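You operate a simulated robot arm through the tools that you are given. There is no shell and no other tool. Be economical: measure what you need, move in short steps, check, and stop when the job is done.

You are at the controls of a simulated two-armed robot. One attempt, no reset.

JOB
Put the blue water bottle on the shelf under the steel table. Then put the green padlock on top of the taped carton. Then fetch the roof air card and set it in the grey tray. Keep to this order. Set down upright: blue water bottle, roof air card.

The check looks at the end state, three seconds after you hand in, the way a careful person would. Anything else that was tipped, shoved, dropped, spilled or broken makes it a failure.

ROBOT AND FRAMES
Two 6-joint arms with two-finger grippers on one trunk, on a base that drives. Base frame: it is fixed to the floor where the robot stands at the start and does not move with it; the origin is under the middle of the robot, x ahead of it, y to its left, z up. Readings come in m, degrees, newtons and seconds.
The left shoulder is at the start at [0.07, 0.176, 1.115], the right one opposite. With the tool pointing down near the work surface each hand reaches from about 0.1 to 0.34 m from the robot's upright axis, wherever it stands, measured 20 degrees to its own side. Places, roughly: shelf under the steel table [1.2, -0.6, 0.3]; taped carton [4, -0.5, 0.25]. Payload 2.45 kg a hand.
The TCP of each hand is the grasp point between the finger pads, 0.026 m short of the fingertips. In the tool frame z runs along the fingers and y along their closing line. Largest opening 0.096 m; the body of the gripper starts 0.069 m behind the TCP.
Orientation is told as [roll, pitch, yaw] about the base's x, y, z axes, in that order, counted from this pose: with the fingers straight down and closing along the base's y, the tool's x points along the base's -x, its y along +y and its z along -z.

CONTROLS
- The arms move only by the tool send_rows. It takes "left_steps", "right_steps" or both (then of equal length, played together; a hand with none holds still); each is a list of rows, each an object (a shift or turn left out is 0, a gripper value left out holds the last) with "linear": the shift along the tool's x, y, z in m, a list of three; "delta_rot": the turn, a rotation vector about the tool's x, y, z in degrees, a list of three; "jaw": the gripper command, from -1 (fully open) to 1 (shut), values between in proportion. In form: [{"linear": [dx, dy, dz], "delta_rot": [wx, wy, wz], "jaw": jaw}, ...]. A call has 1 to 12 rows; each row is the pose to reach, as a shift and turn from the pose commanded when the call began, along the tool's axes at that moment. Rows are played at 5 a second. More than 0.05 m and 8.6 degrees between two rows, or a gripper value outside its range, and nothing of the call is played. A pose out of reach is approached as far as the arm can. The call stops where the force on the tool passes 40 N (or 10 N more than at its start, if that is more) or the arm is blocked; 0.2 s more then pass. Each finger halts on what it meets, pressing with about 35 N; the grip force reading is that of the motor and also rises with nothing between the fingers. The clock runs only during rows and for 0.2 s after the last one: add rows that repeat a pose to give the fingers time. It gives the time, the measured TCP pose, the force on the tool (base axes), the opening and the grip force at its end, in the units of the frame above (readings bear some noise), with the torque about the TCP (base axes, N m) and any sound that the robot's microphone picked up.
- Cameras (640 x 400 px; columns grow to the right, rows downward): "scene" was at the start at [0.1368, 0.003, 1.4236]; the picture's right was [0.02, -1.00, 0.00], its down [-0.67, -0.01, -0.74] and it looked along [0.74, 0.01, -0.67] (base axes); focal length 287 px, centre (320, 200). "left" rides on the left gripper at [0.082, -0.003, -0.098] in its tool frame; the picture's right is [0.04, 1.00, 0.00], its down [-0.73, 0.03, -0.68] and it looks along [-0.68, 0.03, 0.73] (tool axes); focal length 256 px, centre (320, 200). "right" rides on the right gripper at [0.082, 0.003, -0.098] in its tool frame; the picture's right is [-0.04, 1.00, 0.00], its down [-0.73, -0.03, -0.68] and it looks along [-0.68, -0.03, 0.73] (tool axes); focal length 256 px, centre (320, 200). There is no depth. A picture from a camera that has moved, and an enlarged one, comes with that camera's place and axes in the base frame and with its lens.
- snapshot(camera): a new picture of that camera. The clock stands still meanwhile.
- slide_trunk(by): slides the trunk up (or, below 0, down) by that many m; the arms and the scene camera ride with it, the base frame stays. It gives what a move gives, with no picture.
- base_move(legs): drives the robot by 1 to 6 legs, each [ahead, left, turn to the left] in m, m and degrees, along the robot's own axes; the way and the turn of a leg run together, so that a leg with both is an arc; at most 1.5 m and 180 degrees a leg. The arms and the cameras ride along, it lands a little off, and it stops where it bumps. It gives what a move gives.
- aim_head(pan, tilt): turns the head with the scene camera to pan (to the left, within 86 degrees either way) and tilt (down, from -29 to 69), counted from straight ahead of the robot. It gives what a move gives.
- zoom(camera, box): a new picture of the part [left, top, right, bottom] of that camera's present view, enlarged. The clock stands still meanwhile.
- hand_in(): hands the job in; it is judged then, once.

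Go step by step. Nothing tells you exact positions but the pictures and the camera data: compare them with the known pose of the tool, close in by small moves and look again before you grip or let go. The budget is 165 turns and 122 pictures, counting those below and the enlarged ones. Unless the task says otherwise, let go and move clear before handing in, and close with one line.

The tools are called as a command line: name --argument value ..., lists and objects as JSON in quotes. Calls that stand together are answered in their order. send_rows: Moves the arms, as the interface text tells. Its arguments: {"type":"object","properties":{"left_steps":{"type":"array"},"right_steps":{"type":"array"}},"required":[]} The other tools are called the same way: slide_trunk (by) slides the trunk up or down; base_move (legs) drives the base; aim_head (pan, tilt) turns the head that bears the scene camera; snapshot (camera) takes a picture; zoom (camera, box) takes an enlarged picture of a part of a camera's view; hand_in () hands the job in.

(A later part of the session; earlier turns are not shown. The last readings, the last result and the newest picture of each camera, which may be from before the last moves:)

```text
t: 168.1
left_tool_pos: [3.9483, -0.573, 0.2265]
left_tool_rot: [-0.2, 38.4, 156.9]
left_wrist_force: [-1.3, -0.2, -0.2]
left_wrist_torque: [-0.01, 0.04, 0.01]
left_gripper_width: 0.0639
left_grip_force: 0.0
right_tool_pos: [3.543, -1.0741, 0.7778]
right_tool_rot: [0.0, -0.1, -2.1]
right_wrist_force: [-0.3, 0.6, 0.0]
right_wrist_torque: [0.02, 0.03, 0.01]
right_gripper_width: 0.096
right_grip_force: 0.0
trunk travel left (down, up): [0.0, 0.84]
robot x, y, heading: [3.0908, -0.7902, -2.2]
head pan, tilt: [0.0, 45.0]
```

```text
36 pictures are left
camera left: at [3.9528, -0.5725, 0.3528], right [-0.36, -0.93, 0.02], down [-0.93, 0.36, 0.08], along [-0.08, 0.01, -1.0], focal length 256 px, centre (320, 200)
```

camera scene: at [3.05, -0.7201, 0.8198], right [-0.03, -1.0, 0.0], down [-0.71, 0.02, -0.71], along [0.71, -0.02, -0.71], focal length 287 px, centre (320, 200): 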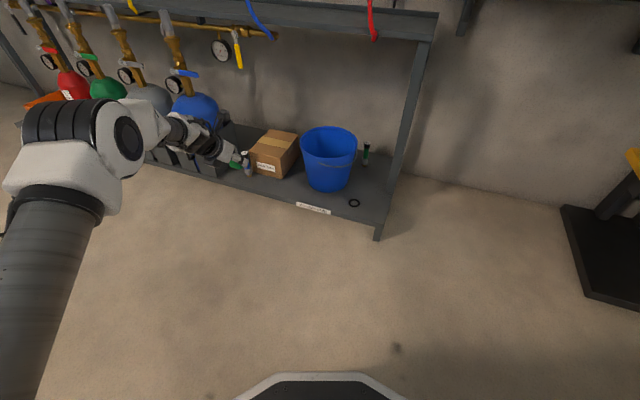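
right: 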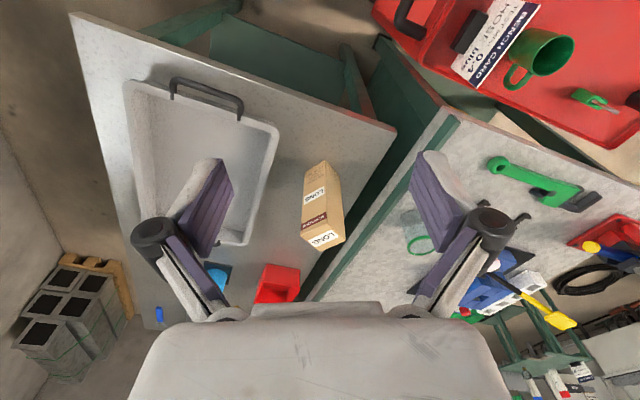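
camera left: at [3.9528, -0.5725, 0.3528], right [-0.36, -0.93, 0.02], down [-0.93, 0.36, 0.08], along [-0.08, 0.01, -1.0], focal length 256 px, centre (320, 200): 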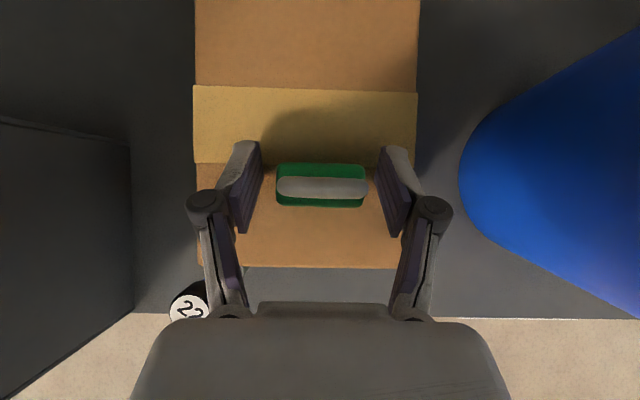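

The lock stands on the carton. Lifting straight up and backing out the way I came.

send_rows --left_steps '[{"linear": [0.0125, 0, -0.0156]}, {"linear": [0.025, 0, -0.0313]}, {"linear": [0.0374, 0, -0.047]}, {"linear": [0.0498, 0, -0.0626]}, {"linear": [0.0498, 0, -0.0626]}]'

base_move --legs '[[-0.22, 0.08, 0]]'

snapshot --camera "scene"

```text
t: 169.2
left_tool_pos: [3.9483, -0.5736, 0.3075]
left_tool_rot: [-0.2, 38.5, 156.9]
left_wrist_force: [0.1, -0.4, -0.1]
left_wrist_torque: [-0.01, -0.04, 0.01]
left_gripper_width: 0.0642
left_grip_force: 0.0
right_tool_pos: [3.5433, -1.0745, 0.7784]
right_tool_rot: [0.0, 0.0, -2.0]
right_wrist_force: [-0.2, 0.3, 1.0]
right_wrist_torque: [-0.03, 0.0, 0.01]
right_gripper_width: 0.0961
right_grip_force: 0.1
trunk travel left (down, up): [0.0, 0.84]
robot x, y, heading: [3.09, -0.7911, -2.1]
head pan, tilt: [0.0, 45.0]
```

```text
t: 171.0
left_tool_pos: [3.7265, -0.4857, 0.3068]
left_tool_rot: [-0.2, 38.5, 157.0]
left_wrist_force: [-0.1, -0.2, 0.0]
left_wrist_torque: [-0.02, -0.01, 0.02]
left_gripper_width: 0.0637
left_grip_force: 0.0
right_tool_pos: [3.3198, -0.9839, 0.7775]
right_tool_rot: [-0.1, -0.1, -2.3]
right_wrist_force: [0.1, 0.4, 1.0]
right_wrist_torque: [0.0, 0.0, -0.02]
right_gripper_width: 0.0963
right_grip_force: 0.1
trunk travel left (down, up): [0.0, 0.84]
robot x, y, heading: [2.8675, -0.7019, -1.9]
head pan, tilt: [0.0, 45.0]
```

```text
35 pictures are left
camera scene: at [3.0023, -0.7037, 0.8198], right [-0.04, -1.0, 0.0], down [-0.71, 0.03, -0.71], along [0.71, -0.03, -0.71], focal length 287 px, centre (320, 200)
```

scene: 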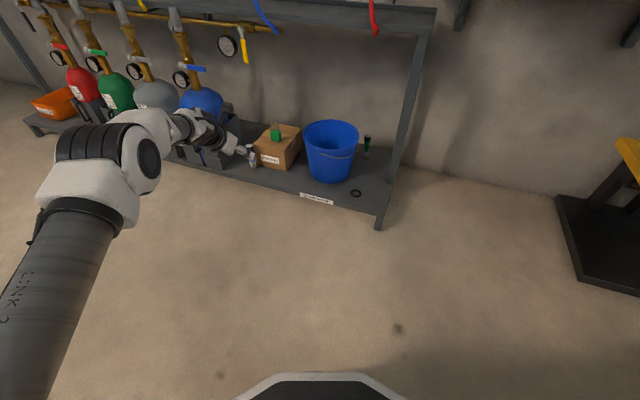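

The padlock is on the carton. Now for the card: I'll raise the trunk and turn left to look back at the far end of the bench, where the thin white card stands.

slide_trunk --by 0.4

slide_trunk --by 0.4

base_move --legs '[[0, 0, 75]]'

aim_head --pan 72 --tilt 33

snapshot --camera "scene"

```text
t: 174.9
left_tool_pos: [3.7274, -0.4852, 0.7064]
left_tool_rot: [-0.2, 38.5, 156.9]
left_wrist_force: [0.4, 0.6, 0.2]
left_wrist_torque: [0.03, 0.03, 0.0]
left_gripper_width: 0.0638
left_grip_force: 0.0
right_tool_pos: [3.3206, -0.9841, 1.1766]
right_tool_rot: [0.0, -0.1, -2.3]
right_wrist_force: [0.1, -0.2, 0.2]
right_wrist_torque: [0.03, -0.04, 0.02]
right_gripper_width: 0.0959
right_grip_force: 0.0
trunk travel left (down, up): [-0.4, 0.44]
robot x, y, heading: [2.8734, -0.7014, -2.1]
head pan, tilt: [0.0, 45.0]
```

```text
t: 178.7
left_tool_pos: [3.726, -0.4846, 1.1058]
left_tool_rot: [-0.2, 38.5, 156.9]
left_wrist_force: [0.4, -0.7, -0.6]
left_wrist_torque: [-0.01, 0.03, 0.01]
left_gripper_width: 0.0639
left_grip_force: 0.0
right_tool_pos: [3.321, -0.9836, 1.5768]
right_tool_rot: [0.1, -0.1, -2.2]
right_wrist_force: [0.0, 0.2, 0.2]
right_wrist_torque: [0.0, -0.02, 0.02]
right_gripper_width: 0.0961
right_grip_force: 0.2
trunk travel left (down, up): [-0.8, 0.04]
robot x, y, heading: [2.8707, -0.6998, -2.0]
head pan, tilt: [0.0, 45.0]
```

```text
t: 182.3
left_tool_pos: [2.8802, 0.1848, 1.1065]
left_tool_rot: [-0.3, 38.5, -128.0]
left_wrist_force: [-0.5, 0.1, 0.3]
left_wrist_torque: [0.0, -0.01, -0.01]
left_gripper_width: 0.0638
left_grip_force: 0.0
right_tool_pos: [3.2582, -0.335, 1.5775]
right_tool_rot: [0.0, 0.0, 73.0]
right_wrist_force: [0.3, -0.1, 0.3]
right_wrist_torque: [0.01, 0.01, 0.0]
right_gripper_width: 0.0959
right_grip_force: 0.3
trunk travel left (down, up): [-0.8, 0.04]
robot x, y, heading: [2.8679, -0.7031, 72.6]
head pan, tilt: [0.0, 45.0]
```

```text
t: 183.8
left_tool_pos: [2.8798, 0.1859, 1.1064]
left_tool_rot: [-0.1, 38.5, -127.9]
left_wrist_force: [0.3, -0.4, -0.4]
left_wrist_torque: [-0.02, 0.0, -0.02]
left_gripper_width: 0.0638
left_grip_force: 0.1
right_tool_pos: [3.2568, -0.334, 1.5772]
right_tool_rot: [-0.1, -0.1, 73.0]
right_wrist_force: [-0.1, 0.1, -0.4]
right_wrist_torque: [0.0, -0.03, -0.05]
right_gripper_width: 0.0958
right_grip_force: 0.0
trunk travel left (down, up): [-0.8, 0.04]
robot x, y, heading: [2.8679, -0.6978, 72.8]
head pan, tilt: [72.0, 33.0]
```

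```text
34 pictures are left
camera scene: at [2.8126, -0.599, 1.6377], right [0.57, 0.82, 0.0], down [0.45, -0.31, -0.84], along [-0.69, 0.48, -0.54], focal length 287 px, centre (320, 200)
```

scene: 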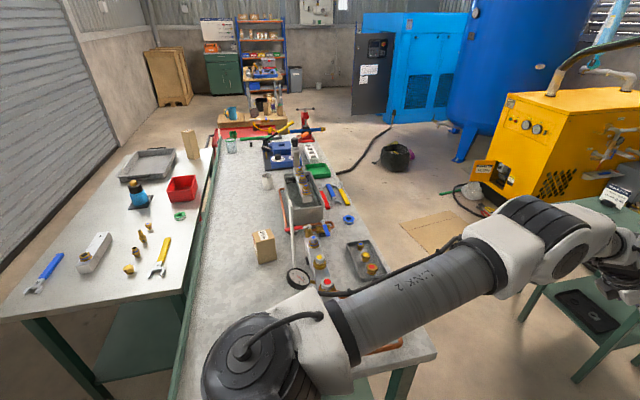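

zoom --camera "scene" --box '[230, 160, 390, 300]'

aim_head --pan 20 --tilt 25

snapshot --camera "scene"

```text
2.86 times, centred on (310, 230) of scene
camera zoom: at [2.8126, -0.599, 1.6377], right [0.57, 0.82, 0.0], down [0.45, -0.31, -0.84], along [-0.69, 0.48, -0.54], focal length 819 px, centre (349, 114)
```

zoom: 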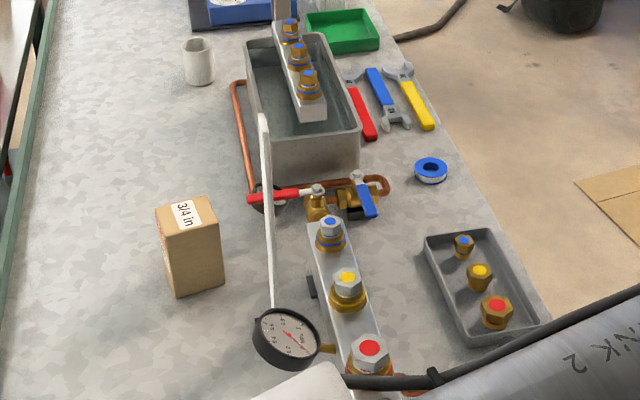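

```text
t: 185.0
left_tool_pos: [2.88, 0.1853, 1.1061]
left_tool_rot: [-0.2, 38.6, -127.9]
left_wrist_force: [0.0, 0.0, 0.4]
left_wrist_torque: [0.02, 0.0, 0.0]
left_gripper_width: 0.064
left_grip_force: 0.0
right_tool_pos: [3.2578, -0.3339, 1.5778]
right_tool_rot: [0.0, -0.2, 72.9]
right_wrist_force: [0.4, -0.4, -0.6]
right_wrist_torque: [0.0, 0.0, 0.0]
right_gripper_width: 0.0958
right_grip_force: 0.0
trunk travel left (down, up): [-0.8, 0.04]
robot x, y, heading: [2.8638, -0.7009, 73.3]
head pan, tilt: [20.0, 25.0]
```

```text
32 pictures are left
camera scene: at [2.8808, -0.5583, 1.6504], right [1.0, 0.05, 0.0], down [0.02, -0.42, -0.91], along [-0.05, 0.9, -0.42], focal length 287 px, centre (320, 200)
```

scene: 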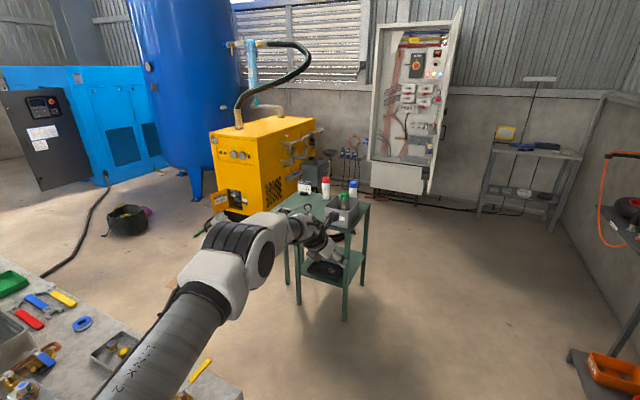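

There are two candidates: the card standing edge-on at the bench end, and a card on the green side table. I'll zoom in on the latter.

zoom --camera "scene" --box '[270, 165, 370, 235]'

```text
5.71 times, centred on (320, 200) of scene
camera zoom: at [2.8808, -0.5583, 1.6504], right [1.0, 0.05, 0.0], down [0.02, -0.42, -0.91], along [-0.05, 0.9, -0.42], focal length 1638 px, centre (320, 200)
```

zoom: 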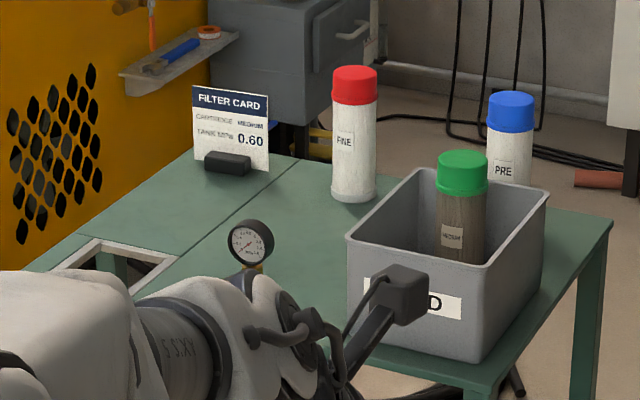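

That one is a "FILTER CARD", not the one I need. The edge-on card at about (2.15, −0.25) must be viewed from the side, so I'll move around the bench end.

base_move --legs '[[0.6, 0, 0], [0, 0, 50]]'

aim_head --pan 60 --tilt 30

snapshot --camera "scene"

```text
t: 190.6
left_tool_pos: [2.3702, 0.4397, 1.1067]
left_tool_rot: [-0.3, 38.5, -77.5]
left_wrist_force: [-0.4, -0.8, 0.5]
left_wrist_torque: [0.02, -0.02, -0.02]
left_gripper_width: 0.0641
left_grip_force: 0.0
right_tool_pos: [3.0116, 0.3986, 1.5776]
right_tool_rot: [0.1, -0.1, 123.4]
right_wrist_force: [0.4, 0.0, 0.1]
right_wrist_torque: [-0.01, 0.03, -0.03]
right_gripper_width: 0.096
right_grip_force: 0.0
trunk travel left (down, up): [-0.8, 0.04]
robot x, y, heading: [3.0431, -0.1354, 123.3]
head pan, tilt: [20.0, 25.0]
```

```text
t: 191.7
left_tool_pos: [2.3693, 0.4398, 1.1066]
left_tool_rot: [-0.2, 38.5, -77.6]
left_wrist_force: [-0.3, 0.3, -0.5]
left_wrist_torque: [-0.01, 0.01, 0.0]
left_gripper_width: 0.0642
left_grip_force: 0.0
right_tool_pos: [3.0114, 0.3993, 1.5772]
right_tool_rot: [0.0, -0.1, 123.3]
right_wrist_force: [0.1, -0.2, -0.1]
right_wrist_torque: [0.0, 0.02, 0.0]
right_gripper_width: 0.0961
right_grip_force: 0.1
trunk travel left (down, up): [-0.8, 0.04]
robot x, y, heading: [3.0457, -0.1325, 123.5]
head pan, tilt: [60.0, 30.0]
```

```text
30 pictures are left
camera scene: at [2.929, -0.0955, 1.6424], right [-0.06, 1.0, 0.0], down [0.5, 0.03, -0.87], along [-0.86, -0.05, -0.5], focal length 287 px, centre (320, 200)
```

scene: 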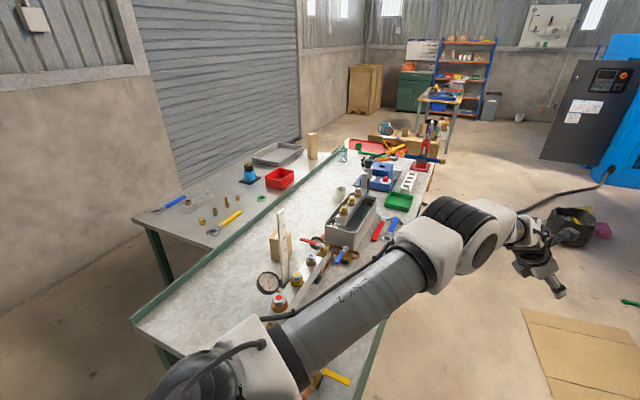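

zoom --camera "scene" --box '[245, 195, 325, 300]'

```text
3.81 times, centred on (285, 248) of scene
camera zoom: at [2.929, -0.0955, 1.6424], right [-0.06, 1.0, 0.0], down [0.5, 0.03, -0.87], along [-0.86, -0.05, -0.5], focal length 1092 px, centre (453, 19)
```

zoom: 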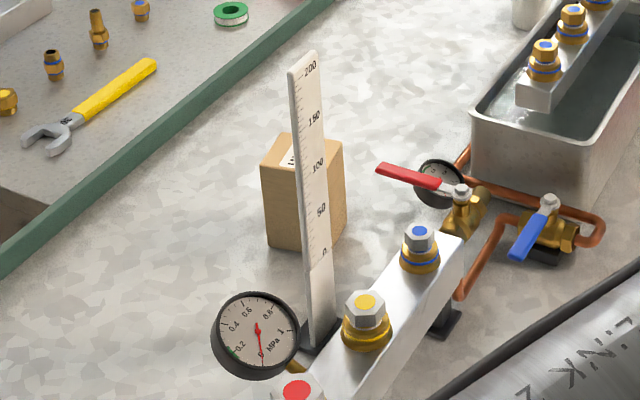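

That's a ruler, not a card. I'll search the far stations from here.

zoom --camera "scene" --box '[340, 20, 520, 170]'

zoom --camera "scene" --box '[130, 100, 450, 260]'

```text
2.67 times, centred on (430, 95) of scene
camera zoom: at [2.929, -0.0955, 1.6424], right [-0.06, 1.0, 0.0], down [0.5, 0.03, -0.87], along [-0.86, -0.05, -0.5], focal length 765 px, centre (27, 480)
```

zoom: 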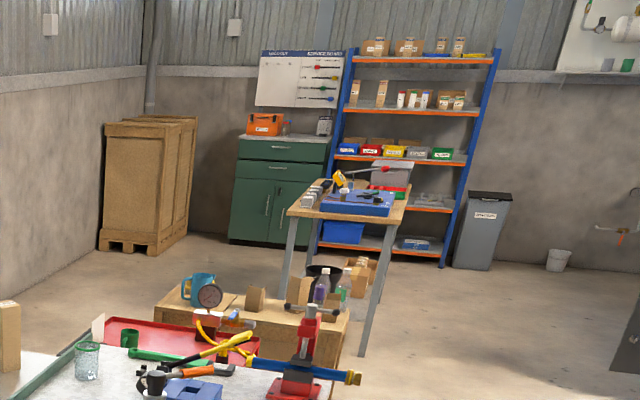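

```text
2.00 times, centred on (290, 180) of scene
camera zoom: at [2.929, -0.0955, 1.6424], right [-0.06, 1.0, 0.0], down [0.5, 0.03, -0.87], along [-0.86, -0.05, -0.5], focal length 574 px, centre (380, 240)
```

zoom: 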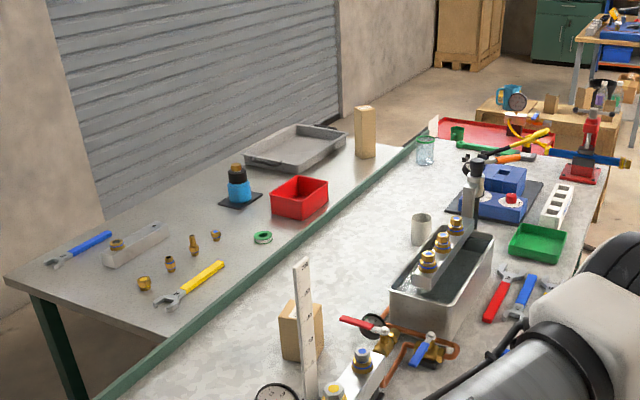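

zoom --camera "scene" --box '[395, 30, 455, 80]'

zoom --camera "scene" --box '[500, 0, 610, 130]'

```text
8.00 times, centred on (425, 55) of scene
camera zoom: at [2.929, -0.0955, 1.6424], right [-0.06, 1.0, 0.0], down [0.5, 0.03, -0.87], along [-0.86, -0.05, -0.5], focal length 2294 px, centre (-520, 1360)
```

zoom: 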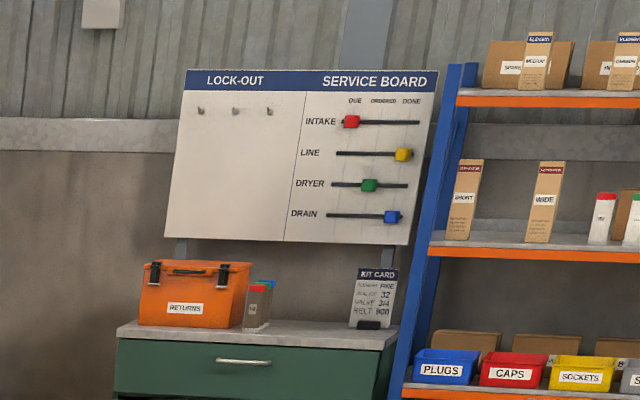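

```text
3.08 times, centred on (555, 65) of scene
camera zoom: at [2.929, -0.0955, 1.6424], right [-0.06, 1.0, 0.0], down [0.5, 0.03, -0.87], along [-0.86, -0.05, -0.5], focal length 882 px, centre (-403, 615)
```

zoom: 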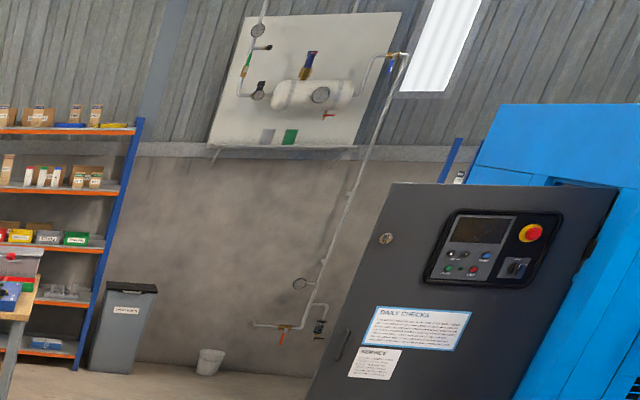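

A high wall board with a small tank has items on its ledge. I'll zoom in closely there.

zoom --camera "scene" --box '[520, 2, 576, 56]'

```text
7.41 times, centred on (548, 29) of scene
camera zoom: at [2.929, -0.0955, 1.6424], right [-0.06, 1.0, 0.0], down [0.5, 0.03, -0.87], along [-0.86, -0.05, -0.5], focal length 2124 px, centre (-1369, 1467)
```

zoom: 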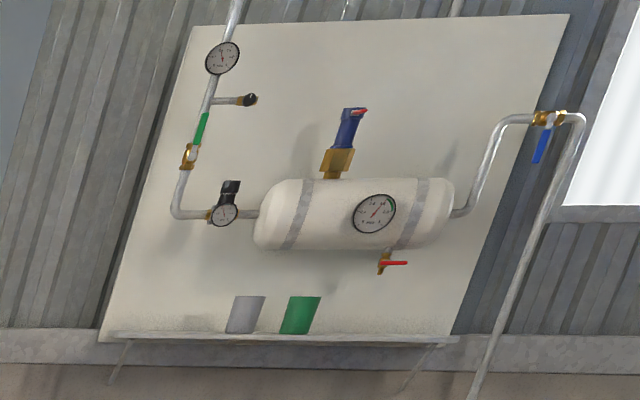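

No roof air card here. But earlier views showed a small white card with a black foot on the cart's lower tray, and that is the likely target. I'll drive back through the right aisle.

base_move --legs '[[0, 0, -83], [-0.767, -0.751, 0], [-0.88, 0.1, 0], [0, 0, 58], [0, 0, 58]]'

aim_head --pan 0 --tilt 30

snapshot --camera "scene"

```text
t: 210.1
left_tool_pos: [1.3109, -1.5478, 1.1065]
left_tool_rot: [-0.2, 38.6, -45.8]
left_wrist_force: [0.1, 0.3, -0.1]
left_wrist_torque: [0.0, -0.04, 0.0]
left_gripper_width: 0.0637
left_grip_force: 0.1
right_tool_pos: [1.8777, -1.2427, 1.5779]
right_tool_rot: [-0.1, -0.1, 155.1]
right_wrist_force: [0.3, 0.9, -0.3]
right_wrist_torque: [-0.01, 0.01, -0.01]
right_gripper_width: 0.0962
right_grip_force: 0.0
trunk travel left (down, up): [-0.8, 0.04]
robot x, y, heading: [2.1869, -1.679, 155.1]
head pan, tilt: [60.0, 30.0]
```

```text
t: 211.4
left_tool_pos: [1.3107, -1.5471, 1.1076]
left_tool_rot: [-0.2, 38.5, -45.7]
left_wrist_force: [0.0, -0.4, -1.1]
left_wrist_torque: [0.0, -0.02, 0.01]
left_gripper_width: 0.0637
left_grip_force: 0.0
right_tool_pos: [1.8778, -1.2431, 1.5766]
right_tool_rot: [0.0, -0.1, 155.1]
right_wrist_force: [0.3, 0.0, -0.3]
right_wrist_torque: [-0.02, 0.02, 0.0]
right_gripper_width: 0.096
right_grip_force: 0.0
trunk travel left (down, up): [-0.8, 0.04]
robot x, y, heading: [2.1878, -1.68, 155.0]
head pan, tilt: [0.0, 30.0]
```

```text
23 pictures are left
camera scene: at [2.0612, -1.6191, 1.6424], right [0.42, 0.91, 0.0], down [0.45, -0.21, -0.87], along [-0.79, 0.36, -0.5], focal length 287 px, centre (320, 200)
```

scene: 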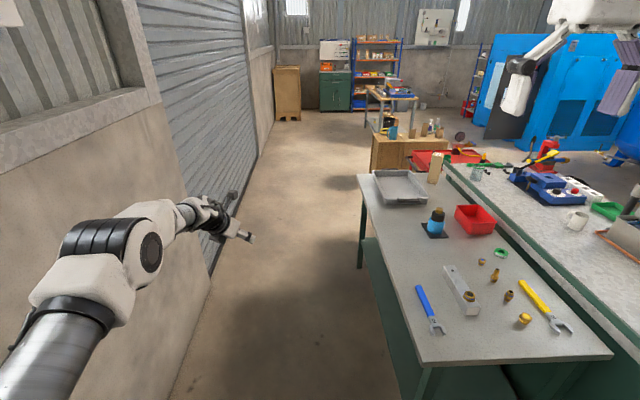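

The aisle is clear. Driving back along it.

base_move --legs '[[0, 0, 3], [0.3, 0.16, 0], [1.0, 0, 0], [0.95, 0, 0]]'

```text
t: 223.5
left_tool_pos: [-0.8457, -0.8313, 1.1061]
left_tool_rot: [-0.1, 38.5, -44.9]
left_wrist_force: [-0.4, 0.1, 0.6]
left_wrist_torque: [0.01, 0.02, -0.01]
left_gripper_width: 0.0638
left_grip_force: 0.0
right_tool_pos: [-0.2841, -0.5193, 1.5778]
right_tool_rot: [0.0, -0.1, 156.1]
right_wrist_force: [0.8, 0.3, -0.2]
right_wrist_torque: [0.0, 0.01, 0.01]
right_gripper_width: 0.0962
right_grip_force: 0.1
trunk travel left (down, up): [-0.8, 0.04]
robot x, y, heading: [0.03, -0.9487, 156.0]
head pan, tilt: [0.0, 30.0]
```

Now I'll step clear of the table, turn to face the cart again, and look at the lower tray.

base_move --legs '[[0.5, -0.1, 0], [0, 0, -78], [0, 0, -78]]'

slide_trunk --by -0.4

aim_head --pan 25 --tilt 35

snapshot --camera "scene"

```text
t: 233.1
left_tool_pos: [0.4544, -0.368, 1.107]
left_tool_rot: [-0.3, 38.6, 161.8]
left_wrist_force: [-0.6, -0.8, -0.7]
left_wrist_torque: [-0.02, 0.01, 0.01]
left_gripper_width: 0.0638
left_grip_force: 0.1
right_tool_pos: [0.0916, -0.8968, 1.5773]
right_tool_rot: [0.0, -0.1, 2.6]
right_wrist_force: [-0.1, -0.2, 0.3]
right_wrist_torque: [0.01, 0.0, 0.01]
right_gripper_width: 0.0958
right_grip_force: 0.0
trunk travel left (down, up): [-0.8, 0.04]
robot x, y, heading: [-0.381, -0.6541, 2.8]
head pan, tilt: [0.0, 30.0]
```

```text
t: 236.9
left_tool_pos: [0.4538, -0.3674, 0.708]
left_tool_rot: [-0.2, 38.5, 161.7]
left_wrist_force: [0.2, 0.1, -0.4]
left_wrist_torque: [-0.01, -0.01, 0.02]
left_gripper_width: 0.0637
left_grip_force: 0.0
right_tool_pos: [0.0919, -0.8989, 1.177]
right_tool_rot: [0.0, -0.2, 2.7]
right_wrist_force: [-0.2, 0.3, -1.8]
right_wrist_torque: [0.0, -0.03, 0.04]
right_gripper_width: 0.0956
right_grip_force: 0.0
trunk travel left (down, up): [-0.4, 0.44]
robot x, y, heading: [-0.3862, -0.6554, 2.6]
head pan, tilt: [0.0, 30.0]
```

```text
t: 237.8
left_tool_pos: [0.4531, -0.3677, 0.7077]
left_tool_rot: [-0.3, 38.5, 161.9]
left_wrist_force: [-0.3, -0.3, -0.8]
left_wrist_torque: [0.0, -0.02, -0.01]
left_gripper_width: 0.0638
left_grip_force: 0.0
right_tool_pos: [0.0916, -0.9, 1.1766]
right_tool_rot: [0.0, -0.1, 2.7]
right_wrist_force: [0.4, 0.5, -0.2]
right_wrist_torque: [0.0, 0.01, 0.0]
right_gripper_width: 0.0962
right_grip_force: 0.1
trunk travel left (down, up): [-0.4, 0.44]
robot x, y, heading: [-0.3863, -0.6566, 2.5]
head pan, tilt: [25.0, 35.0]
```

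```text
22 pictures are left
camera scene: at [-0.2519, -0.6099, 1.2346], right [0.46, -0.89, 0.0], down [-0.51, -0.27, -0.82], along [0.73, 0.38, -0.57], focal length 287 px, centre (320, 200)
```

scene: 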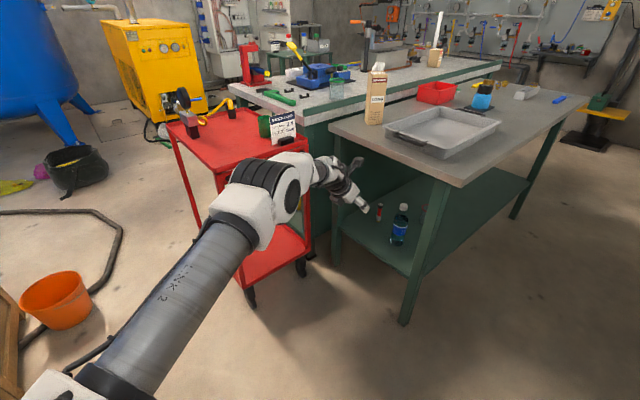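

The arm blocks the view of the lower tray. I'll raise a bit, shift, and turn so the cart appears to the right of the arm.

slide_trunk --by 0.3

base_move --legs '[[-0.1, 0.3, 0], [0, 0, 32]]'

aim_head --pan 0 --tilt 42

zoom --camera "scene" --box '[180, 60, 500, 260]'

```text
t: 240.8
left_tool_pos: [0.4541, -0.368, 1.0062]
left_tool_rot: [-0.2, 38.5, 161.7]
left_wrist_force: [0.2, -0.4, 0.3]
left_wrist_torque: [0.03, 0.01, -0.03]
left_gripper_width: 0.0639
left_grip_force: 0.0
right_tool_pos: [0.092, -0.8994, 1.4779]
right_tool_rot: [0.0, 0.0, 2.7]
right_wrist_force: [0.1, 0.5, 0.7]
right_wrist_torque: [0.03, -0.01, 0.02]
right_gripper_width: 0.0959
right_grip_force: 0.1
trunk travel left (down, up): [-0.7, 0.14]
robot x, y, heading: [-0.3804, -0.6581, 2.7]
head pan, tilt: [25.0, 35.0]
```

```text
t: 244.5
left_tool_pos: [0.0414, 0.3342, 1.0066]
left_tool_rot: [-0.3, 38.5, -164.6]
left_wrist_force: [0.3, -0.6, -0.1]
left_wrist_torque: [0.01, 0.0, 0.01]
left_gripper_width: 0.0638
left_grip_force: 0.1
right_tool_pos: [0.033, -0.3076, 1.4767]
right_tool_rot: [0.0, -0.1, 36.3]
right_wrist_force: [0.2, 0.8, 0.3]
right_wrist_torque: [0.0, 0.01, 0.02]
right_gripper_width: 0.0959
right_grip_force: 0.1
trunk travel left (down, up): [-0.7, 0.14]
robot x, y, heading: [-0.4955, -0.3634, 36.4]
head pan, tilt: [25.0, 35.0]
```

```text
t: 245.4
left_tool_pos: [0.0402, 0.3348, 1.0067]
left_tool_rot: [-0.1, 38.5, -164.7]
left_wrist_force: [0.1, -0.9, -0.2]
left_wrist_torque: [0.02, -0.02, -0.01]
left_gripper_width: 0.064
left_grip_force: 0.1
right_tool_pos: [0.0335, -0.3081, 1.4774]
right_tool_rot: [0.0, -0.1, 36.3]
right_wrist_force: [-0.1, -0.2, -1.0]
right_wrist_torque: [0.02, 0.03, 0.01]
right_gripper_width: 0.0959
right_grip_force: 0.1
trunk travel left (down, up): [-0.7, 0.14]
robot x, y, heading: [-0.4986, -0.3679, 36.4]
head pan, tilt: [0.0, 42.0]
```

```text
2.00 times, centred on (340, 160) of scene
camera zoom: at [-0.3868, -0.2866, 1.5241], right [0.59, -0.81, 0.0], down [-0.54, -0.4, -0.74], along [0.6, 0.44, -0.67], focal length 574 px, centre (280, 280)
```

zoom: 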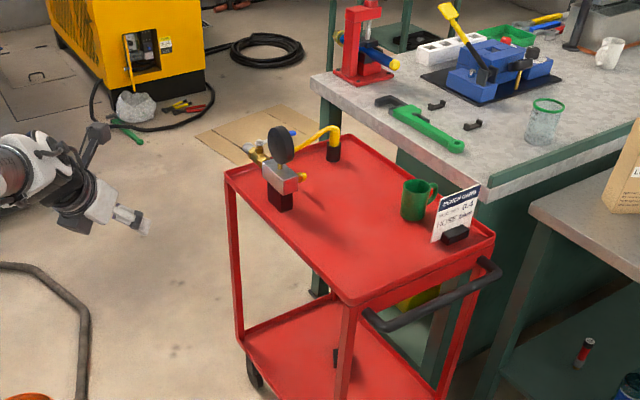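

A black foot is visible on the lower tray. I'll lower the trunk to see underneath the upper tray.

slide_trunk --by -0.4

slide_trunk --by -0.25

aim_head --pan -8 --tilt 28

zoom --camera "scene" --box '[200, 100, 440, 270]'

```text
t: 249.2
left_tool_pos: [0.0405, 0.3344, 0.6077]
left_tool_rot: [-0.2, 38.5, -164.8]
left_wrist_force: [0.8, 0.0, 0.5]
left_wrist_torque: [-0.03, -0.02, -0.02]
left_gripper_width: 0.0637
left_grip_force: 0.1
right_tool_pos: [0.0334, -0.3079, 1.0767]
right_tool_rot: [0.0, -0.1, 36.3]
right_wrist_force: [-1.1, 0.5, 0.4]
right_wrist_torque: [-0.03, -0.02, 0.0]
right_gripper_width: 0.0961
right_grip_force: 0.0
trunk travel left (down, up): [-0.3, 0.54]
robot x, y, heading: [-0.501, -0.3669, 36.3]
head pan, tilt: [0.0, 42.0]
```

```text
t: 251.8
left_tool_pos: [0.0409, 0.3351, 0.3559]
left_tool_rot: [-0.2, 38.5, -164.8]
left_wrist_force: [0.3, 0.5, 0.3]
left_wrist_torque: [-0.03, 0.04, -0.02]
left_gripper_width: 0.064
left_grip_force: 0.0
right_tool_pos: [0.0326, -0.3083, 0.8273]
right_tool_rot: [0.1, 0.0, 36.3]
right_wrist_force: [0.7, -0.1, -0.9]
right_wrist_torque: [0.0, -0.05, 0.0]
right_gripper_width: 0.0962
right_grip_force: 0.1
trunk travel left (down, up): [-0.05, 0.79]
robot x, y, heading: [-0.4969, -0.3665, 36.2]
head pan, tilt: [0.0, 42.0]
```

```text
t: 252.6
left_tool_pos: [0.0411, 0.3332, 0.357]
left_tool_rot: [-0.2, 38.5, -164.7]
left_wrist_force: [0.2, 0.7, 0.2]
left_wrist_torque: [0.01, -0.01, 0.02]
left_gripper_width: 0.0638
left_grip_force: 0.1
right_tool_pos: [0.032, -0.3085, 0.8286]
right_tool_rot: [0.0, -0.1, 36.3]
right_wrist_force: [0.1, 0.2, -0.4]
right_wrist_torque: [-0.01, 0.0, -0.02]
right_gripper_width: 0.0962
right_grip_force: 0.1
trunk travel left (down, up): [-0.05, 0.79]
robot x, y, heading: [-0.5, -0.3663, 36.5]
head pan, tilt: [-8.0, 28.0]
```

```text
2.35 times, centred on (320, 185) of scene
camera zoom: at [-0.374, -0.2931, 0.8955], right [0.47, -0.88, 0.0], down [-0.41, -0.22, -0.88], along [0.78, 0.42, -0.47], focal length 675 px, centre (320, 235)
```

zoom: 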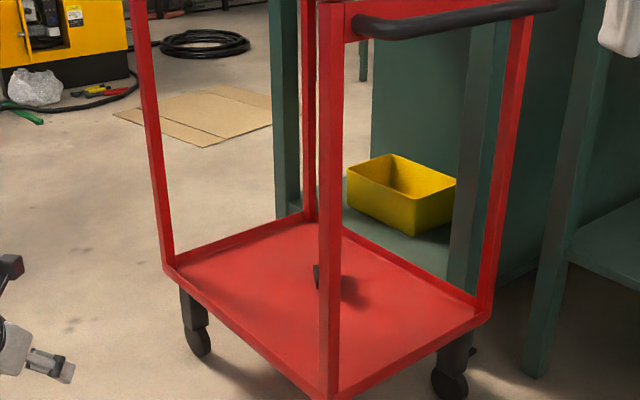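

The cart's front post hides it. I'll sidestep right a little.

base_move --legs '[[0, -0.2, 0]]'

zoom --camera "scene" --box '[180, 120, 380, 260]'

```text
t: 254.2
left_tool_pos: [0.1581, 0.1747, 0.3563]
left_tool_rot: [-0.2, 38.6, -164.7]
left_wrist_force: [-0.5, 0.4, -0.1]
left_wrist_torque: [-0.01, 0.05, 0.0]
left_gripper_width: 0.064
left_grip_force: 0.1
right_tool_pos: [0.1515, -0.4702, 0.8272]
right_tool_rot: [0.0, -0.1, 36.2]
right_wrist_force: [-0.4, -1.1, -0.4]
right_wrist_torque: [0.0, 0.02, -0.01]
right_gripper_width: 0.0958
right_grip_force: 0.2
trunk travel left (down, up): [-0.05, 0.79]
robot x, y, heading: [-0.3796, -0.5281, 36.3]
head pan, tilt: [-8.0, 28.0]
```

```text
2.86 times, centred on (280, 190) of scene
camera zoom: at [-0.2559, -0.4542, 0.8956], right [0.47, -0.88, 0.0], down [-0.41, -0.22, -0.88], along [0.78, 0.42, -0.47], focal length 819 px, centre (434, 229)
```

zoom: 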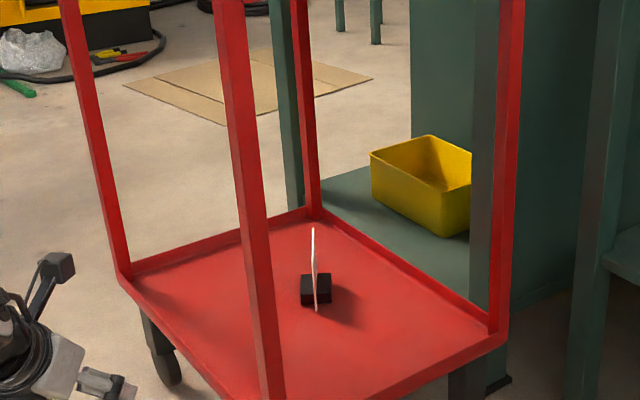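

A card with a black foot stands on the lower tray at about (0.615, 0.227), edge-on from here. I'll back off and line up in front of the cart, then re-aim the hand to enter between its posts.

base_move --legs '[[-0.25, 0, 0], [0, 0, -31.3], [-0.03, 0.55, 0]]'

send_rows --left_steps '[{"delta_rot": [4.48, 0, -5.64]}, {"delta_rot": [8.96, 0, -11.28]}, {"delta_rot": [13.44, 0, -16.92]}, {"delta_rot": [17.92, 0, -22.56]}, {"delta_rot": [22.4, 0, -28.2]}, {"delta_rot": [22.4, 0, -28.2]}]'

send_rows --left_steps '[{"delta_rot": [0, 6, 0]}, {"delta_rot": [0, 12, 0], "jaw": -0.6}, {"delta_rot": [0, 12, 0], "jaw": -0.6}]'

snapshot --camera "left"

```text
t: 260.3
left_tool_pos: [0.1465, 0.207, 0.3569]
left_tool_rot: [-0.3, 38.4, 165.2]
left_wrist_force: [0.6, 0.6, 0.9]
left_wrist_torque: [0.03, 0.0, 0.05]
left_gripper_width: 0.0637
left_grip_force: 0.1
right_tool_pos: [-0.1831, -0.3449, 0.8285]
right_tool_rot: [0.0, -0.1, 6.1]
right_wrist_force: [-0.2, 0.2, -0.2]
right_wrist_torque: [0.01, 0.01, -0.03]
right_gripper_width: 0.0961
right_grip_force: 0.1
trunk travel left (down, up): [-0.05, 0.79]
robot x, y, heading: [-0.6704, -0.1298, 6.1]
head pan, tilt: [-8.0, 28.0]
```

```text
t: 261.7
left_tool_pos: [0.1394, 0.2326, 0.3718]
left_tool_rot: [4.1, 51.2, -163.4]
left_wrist_force: [-0.2, -0.9, -0.8]
left_wrist_torque: [0.0, -0.02, -0.01]
left_gripper_width: 0.0637
left_grip_force: 0.2
left hand out of reach, approached as far as the arm can: row 2, 3, 4, 5, 6
right_tool_pos: [-0.183, -0.3457, 0.8274]
right_tool_rot: [0.0, -0.1, 6.2]
right_wrist_force: [0.0, 0.7, -0.4]
right_wrist_torque: [-0.02, -0.01, 0.01]
right_gripper_width: 0.096
right_grip_force: 0.0
trunk travel left (down, up): [-0.05, 0.79]
robot x, y, heading: [-0.6687, -0.1254, 6.2]
head pan, tilt: [-8.0, 28.0]
```

```text
t: 262.5
left_tool_pos: [0.1396, 0.2307, 0.3715]
left_tool_rot: [5.1, 63.1, -161.3]
left_wrist_force: [0.6, -0.6, 0.9]
left_wrist_torque: [0.0, 0.03, 0.01]
left_gripper_width: 0.0769
left_grip_force: 0.0
left hand out of reach, approached as far as the arm can: row 1
right_tool_pos: [-0.1831, -0.346, 0.8274]
right_tool_rot: [0.0, -0.1, 6.1]
right_wrist_force: [0.1, 0.7, 0.3]
right_wrist_torque: [0.01, 0.03, 0.02]
right_gripper_width: 0.0961
right_grip_force: 0.0
trunk travel left (down, up): [-0.05, 0.79]
robot x, y, heading: [-0.6711, -0.1284, 6.3]
head pan, tilt: [-8.0, 28.0]
```

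```text
18 pictures are left
camera left: at [0.0891, 0.2258, 0.488], right [0.26, -0.96, 0.08], down [-0.9, -0.27, -0.35], along [0.35, 0.02, -0.93], focal length 256 px, centre (320, 200)
```

left: 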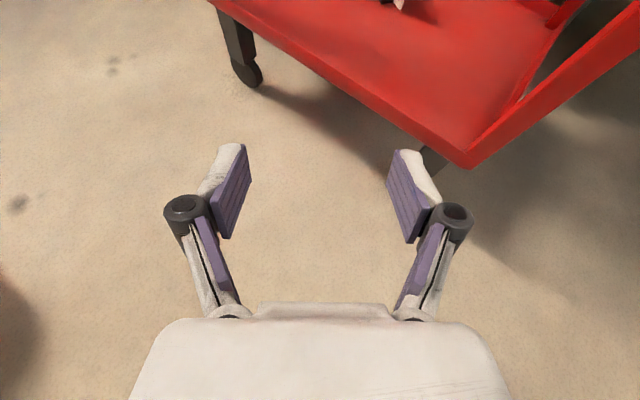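

aim_head --pan 10 --tilt 28

zoom --camera "scene" --box '[280, 160, 360, 240]'

```text
t: 263.3
left_tool_pos: [0.1409, 0.2311, 0.3721]
left_tool_rot: [5.0, 63.0, -161.4]
left_wrist_force: [-0.1, -0.3, 0.5]
left_wrist_torque: [0.03, 0.02, 0.0]
left_gripper_width: 0.0767
left_grip_force: 0.0
right_tool_pos: [-0.1834, -0.3457, 0.8283]
right_tool_rot: [0.0, -0.1, 6.1]
right_wrist_force: [0.2, 0.8, -0.6]
right_wrist_torque: [0.01, -0.01, 0.0]
right_gripper_width: 0.0958
right_grip_force: 0.1
trunk travel left (down, up): [-0.05, 0.79]
robot x, y, heading: [-0.6721, -0.1271, 6.3]
head pan, tilt: [10.0, 28.0]
```

```text
5.00 times, centred on (320, 200) of scene
camera zoom: at [-0.5312, -0.0975, 0.8956], right [0.28, -0.96, 0.0], down [-0.45, -0.13, -0.88], along [0.85, 0.24, -0.47], focal length 1434 px, centre (320, 200)
```

zoom: 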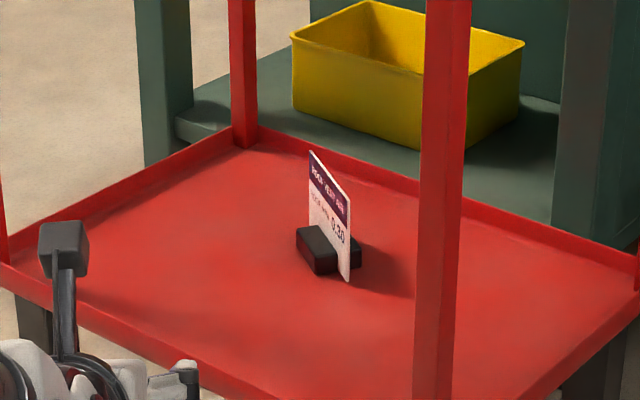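

This is the card ("ROOF AIR … 0.30"). Its plate is about 97×93 mm, with the near edge at (0.59, 0.20) and the plane at bearing 39°. I'll lower to z≈0.262 in front of the cart, then drive in.

slide_trunk --by -0.05

send_rows --left_steps '[{"linear": [-0.018, 0, 0.009]}, {"linear": [-0.036, 0, 0.018]}, {"linear": [-0.053, 0, 0.027]}, {"linear": [-0.053, 0, 0.027]}]'

zoom --camera "scene" --box '[310, 175, 345, 210]'

```text
t: 264.2
left_tool_pos: [0.1407, 0.2302, 0.3208]
left_tool_rot: [5.1, 63.1, -161.4]
left_wrist_force: [0.0, -0.9, 0.4]
left_wrist_torque: [0.01, -0.01, 0.01]
left_gripper_width: 0.0769
left_grip_force: 0.1
right_tool_pos: [-0.1828, -0.3456, 0.778]
right_tool_rot: [0.0, -0.1, 6.1]
right_wrist_force: [-0.5, 0.8, 0.0]
right_wrist_torque: [0.05, -0.04, -0.02]
right_gripper_width: 0.0963
right_grip_force: 0.0
trunk travel left (down, up): [0.0, 0.84]
robot x, y, heading: [-0.673, -0.1282, 6.2]
head pan, tilt: [10.0, 28.0]
```

```text
t: 265.2
left_tool_pos: [0.1408, 0.2276, 0.2638]
left_tool_rot: [4.7, 62.9, -161.4]
left_wrist_force: [0.6, 0.7, 0.5]
left_wrist_torque: [0.01, -0.01, 0.01]
left_gripper_width: 0.077
left_grip_force: 0.1
right_tool_pos: [-0.1828, -0.3459, 0.7771]
right_tool_rot: [0.0, 0.0, 6.2]
right_wrist_force: [-0.2, -0.3, 0.2]
right_wrist_torque: [-0.01, 0.0, -0.03]
right_gripper_width: 0.0959
right_grip_force: 0.1
trunk travel left (down, up): [0.0, 0.84]
robot x, y, heading: [-0.6731, -0.1294, 6.4]
head pan, tilt: [10.0, 28.0]
```

```text
11.43 times, centred on (328, 192) of scene
camera zoom: at [-0.5312, -0.0974, 0.8456], right [0.28, -0.96, 0.0], down [-0.45, -0.13, -0.88], along [0.85, 0.24, -0.47], focal length 3277 px, centre (234, 286)
```

zoom: 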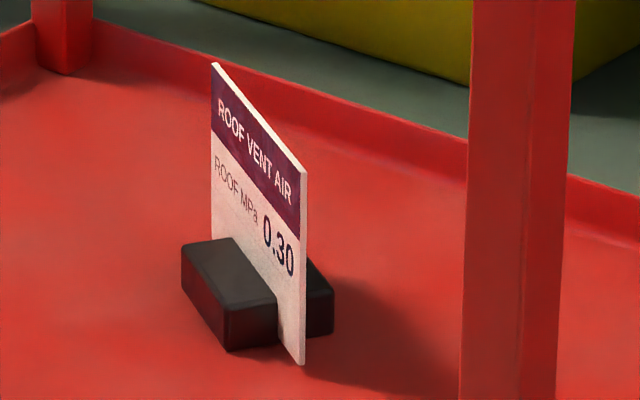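

Confirmed: "ROOF VENT AIR – ROOF MPa 0.30". I'll drive in to about 10 cm short of the card's near edge.

base_move --legs '[[0.36, -0.074, 0]]'

snapshot --camera "left"

```text
t: 267.5
left_tool_pos: [0.4971, 0.1955, 0.2647]
left_tool_rot: [4.7, 62.9, -161.1]
left_wrist_force: [-0.3, -0.2, -0.4]
left_wrist_torque: [0.01, 0.03, 0.0]
left_gripper_width: 0.0769
left_grip_force: 0.0
right_tool_pos: [0.1746, -0.378, 0.7787]
right_tool_rot: [0.0, 0.0, 6.3]
right_wrist_force: [-0.1, -0.2, -0.2]
right_wrist_torque: [-0.01, 0.04, -0.03]
right_gripper_width: 0.096
right_grip_force: 0.0
trunk travel left (down, up): [0.0, 0.84]
robot x, y, heading: [-0.3171, -0.1648, 6.1]
head pan, tilt: [10.0, 28.0]
```

```text
15 pictures are left
camera left: at [0.446, 0.1894, 0.3797], right [0.27, -0.96, 0.07], down [-0.9, -0.28, -0.34], along [0.35, 0.03, -0.94], focal length 256 px, centre (320, 200)
```

left: 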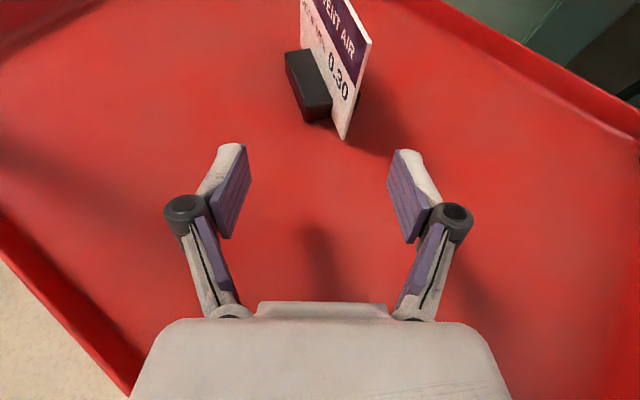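

The near edge sits 2 cm right of my centreline. I'll shift right 12 mm and advance about 9 cm so the pads straddle the plate.

send_rows --left_steps '[{"linear": [0, 0.012, 0]}, {"linear": [0.012, 0.012, 0.024]}, {"linear": [0.025, 0.012, 0.049]}, {"linear": [0.036, 0.012, 0.07]}, {"linear": [0.036, 0.012, 0.07]}]'

snapshot --camera "left"

```text
t: 268.7
left_tool_pos: [0.564, 0.2021, 0.2637]
left_tool_rot: [4.0, 63.0, -161.2]
left_wrist_force: [0.4, 0.4, 0.9]
left_wrist_torque: [0.01, 0.0, -0.04]
left_gripper_width: 0.0769
left_grip_force: 0.2
left hand out of reach, approached as far as the arm can: row 4
right_tool_pos: [0.1765, -0.3781, 0.778]
right_tool_rot: [0.0, 0.0, 6.3]
right_wrist_force: [-0.1, 0.6, -0.4]
right_wrist_torque: [0.04, 0.04, 0.02]
right_gripper_width: 0.096
right_grip_force: 0.0
trunk travel left (down, up): [0.0, 0.84]
robot x, y, heading: [-0.3155, -0.1643, 6.1]
head pan, tilt: [10.0, 28.0]
```

```text
14 pictures are left
camera left: at [0.5141, 0.196, 0.3801], right [0.28, -0.96, 0.07], down [-0.89, -0.28, -0.34], along [0.35, 0.04, -0.94], focal length 256 px, centre (320, 200)
```

left: 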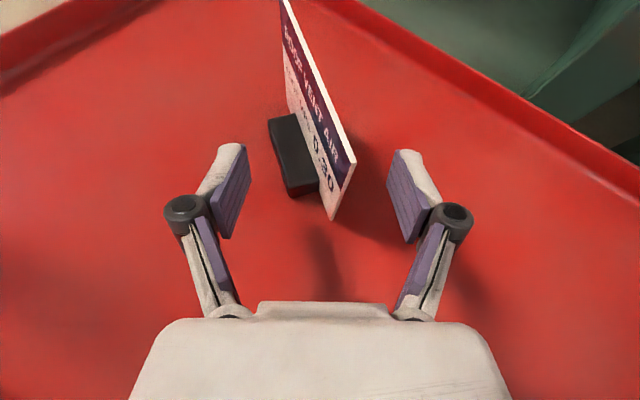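

The plate's near edge is now between the pads. The arm is at its limit, so I'll creep forward 25 mm with the base.

base_move --legs '[[0.026, 0, 0]]'

snapshot --camera "left"

```text
t: 269.6
left_tool_pos: [0.5911, 0.2051, 0.2638]
left_tool_rot: [4.0, 63.1, -161.2]
left_wrist_force: [-0.5, 0.0, -0.5]
left_wrist_torque: [0.01, 0.01, 0.01]
left_gripper_width: 0.0768
left_grip_force: 0.0
right_tool_pos: [0.2021, -0.3762, 0.7769]
right_tool_rot: [0.0, -0.3, 6.4]
right_wrist_force: [0.4, 0.0, -0.2]
right_wrist_torque: [0.01, -0.04, 0.01]
right_gripper_width: 0.0961
right_grip_force: 0.1
trunk travel left (down, up): [0.0, 0.84]
robot x, y, heading: [-0.2886, -0.1652, 6.2]
head pan, tilt: [10.0, 28.0]
```

```text
13 pictures are left
camera left: at [0.5401, 0.1988, 0.38], right [0.28, -0.96, 0.07], down [-0.89, -0.29, -0.34], along [0.35, 0.04, -0.94], focal length 256 px, centre (320, 200)
```

left: 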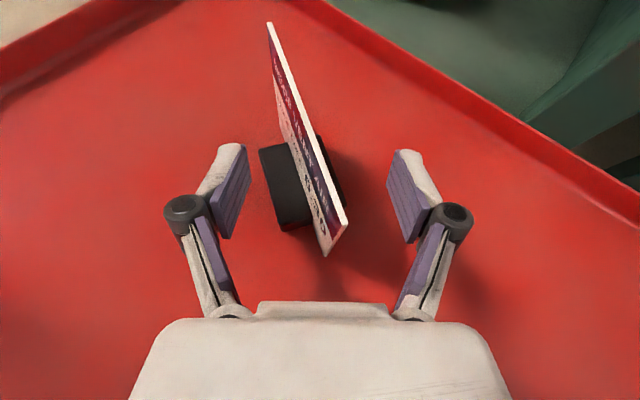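

The plate is straddled, with the fingers above the foot block. Closing gradually.

send_rows --left_steps '[{"jaw": -0.4}, {"jaw": -0.2}, {"jaw": 0.0}, {"jaw": 0.2}, {"jaw": 0.4}, {"jaw": 0.6}, {"jaw": 0.8}, {"jaw": 1}, {"jaw": 1}, {"jaw": 1}]'

snapshot --camera "left"

```text
t: 271.8
left_tool_pos: [0.5906, 0.2059, 0.2638]
left_tool_rot: [4.0, 63.0, -161.3]
left_wrist_force: [0.4, -0.1, 0.6]
left_wrist_torque: [0.05, -0.1, -0.05]
left_gripper_width: 0.0061
left_grip_force: 31.4
right_tool_pos: [0.2022, -0.3753, 0.7776]
right_tool_rot: [0.0, -0.1, 6.3]
right_wrist_force: [0.2, -0.8, 0.5]
right_wrist_torque: [0.02, 0.0, 0.0]
right_gripper_width: 0.0959
right_grip_force: 0.1
trunk travel left (down, up): [0.0, 0.84]
robot x, y, heading: [-0.2847, -0.1608, 6.4]
head pan, tilt: [10.0, 28.0]
```

```text
12 pictures are left
camera left: at [0.5401, 0.1988, 0.3803], right [0.28, -0.96, 0.07], down [-0.89, -0.29, -0.34], along [0.35, 0.04, -0.94], focal length 256 px, centre (320, 200)
```

left: 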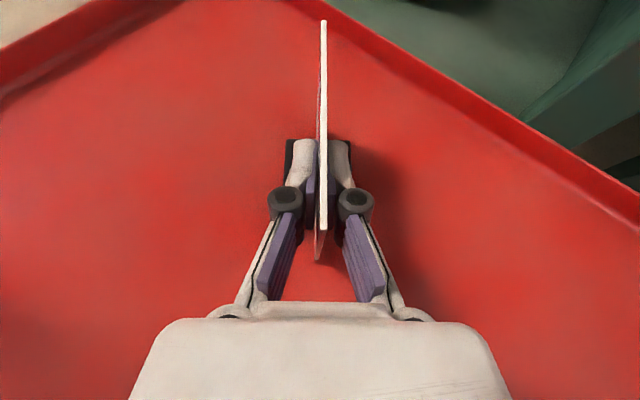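

Gripped and self-aligned. Lifting 4 cm and backing out.

slide_trunk --by 0.05

base_move --legs '[[-0.38, 0.04, 0]]'

snapshot --camera "scene"

```text
t: 272.7
left_tool_pos: [0.5911, 0.2055, 0.313]
left_tool_rot: [4.1, 62.9, -161.2]
left_wrist_force: [0.5, 0.4, -0.2]
left_wrist_torque: [0.01, 0.0, -0.02]
left_gripper_width: 0.006
left_grip_force: 31.3
right_tool_pos: [0.2011, -0.3756, 0.8269]
right_tool_rot: [0.1, -0.1, 6.2]
right_wrist_force: [-0.3, -0.5, 0.1]
right_wrist_torque: [-0.02, 0.01, 0.0]
right_gripper_width: 0.0963
right_grip_force: 0.0
trunk travel left (down, up): [-0.05, 0.79]
robot x, y, heading: [-0.2829, -0.1636, 6.4]
head pan, tilt: [10.0, 28.0]
```

```text
t: 275.0
left_tool_pos: [0.2215, 0.2037, 0.3136]
left_tool_rot: [4.0, 63.0, -161.3]
left_wrist_force: [-0.4, -0.1, -1.9]
left_wrist_torque: [-0.03, 0.06, 0.03]
left_gripper_width: 0.0059
left_grip_force: 31.4
right_tool_pos: [-0.1686, -0.3776, 0.8277]
right_tool_rot: [0.0, 0.0, 6.3]
right_wrist_force: [-0.2, -0.1, -0.2]
right_wrist_torque: [-0.01, -0.02, 0.02]
right_gripper_width: 0.0959
right_grip_force: 0.0
trunk travel left (down, up): [-0.05, 0.79]
robot x, y, heading: [-0.6591, -0.1631, 6.4]
head pan, tilt: [10.0, 28.0]
```

```text
11 pictures are left
camera scene: at [-0.5169, -0.1311, 0.8956], right [0.28, -0.96, 0.0], down [-0.45, -0.13, -0.88], along [0.85, 0.25, -0.47], focal length 287 px, centre (320, 200)
```

scene: 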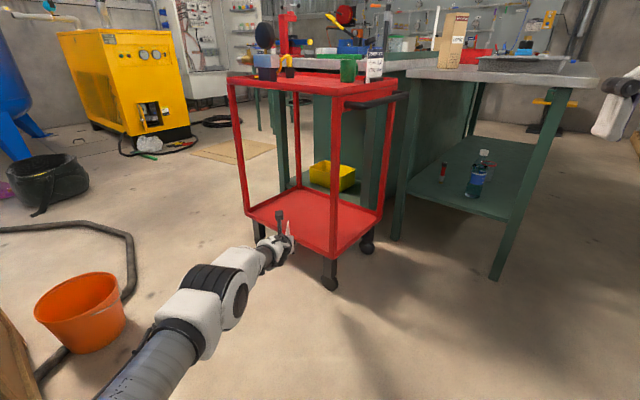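

The card is out. Now I'll raise the trunk so the card clears the tray rim, turn to the tray's axis, and drive to a standoff in front of the table.

slide_trunk --by 0.4

slide_trunk --by 0.32

```text
t: 278.9
left_tool_pos: [0.2222, 0.2058, 0.713]
left_tool_rot: [4.0, 63.0, -161.4]
left_wrist_force: [-0.1, 0.9, -1.6]
left_wrist_torque: [0.01, 0.07, -0.01]
left_gripper_width: 0.0059
left_grip_force: 31.6
right_tool_pos: [-0.1675, -0.3784, 1.2277]
right_tool_rot: [0.1, -0.2, 6.3]
right_wrist_force: [0.0, 0.6, -0.4]
right_wrist_torque: [0.01, 0.02, -0.01]
right_gripper_width: 0.0959
right_grip_force: 0.0
trunk travel left (down, up): [-0.45, 0.39]
robot x, y, heading: [-0.6559, -0.1637, 6.3]
head pan, tilt: [10.0, 28.0]
```

```text
t: 282.0
left_tool_pos: [0.2218, 0.2031, 1.0349]
left_tool_rot: [4.0, 62.8, -161.3]
left_wrist_force: [0.3, 1.4, -1.7]
left_wrist_torque: [0.01, 0.04, 0.01]
left_gripper_width: 0.006
left_grip_force: 31.0
right_tool_pos: [-0.1671, -0.3785, 1.5475]
right_tool_rot: [0.0, -0.1, 6.2]
right_wrist_force: [-0.5, 0.5, 0.3]
right_wrist_torque: [0.0, -0.01, -0.04]
right_gripper_width: 0.0963
right_grip_force: 0.0
trunk travel left (down, up): [-0.77, 0.07]
robot x, y, heading: [-0.6545, -0.1632, 6.3]
head pan, tilt: [10.0, 28.0]
```

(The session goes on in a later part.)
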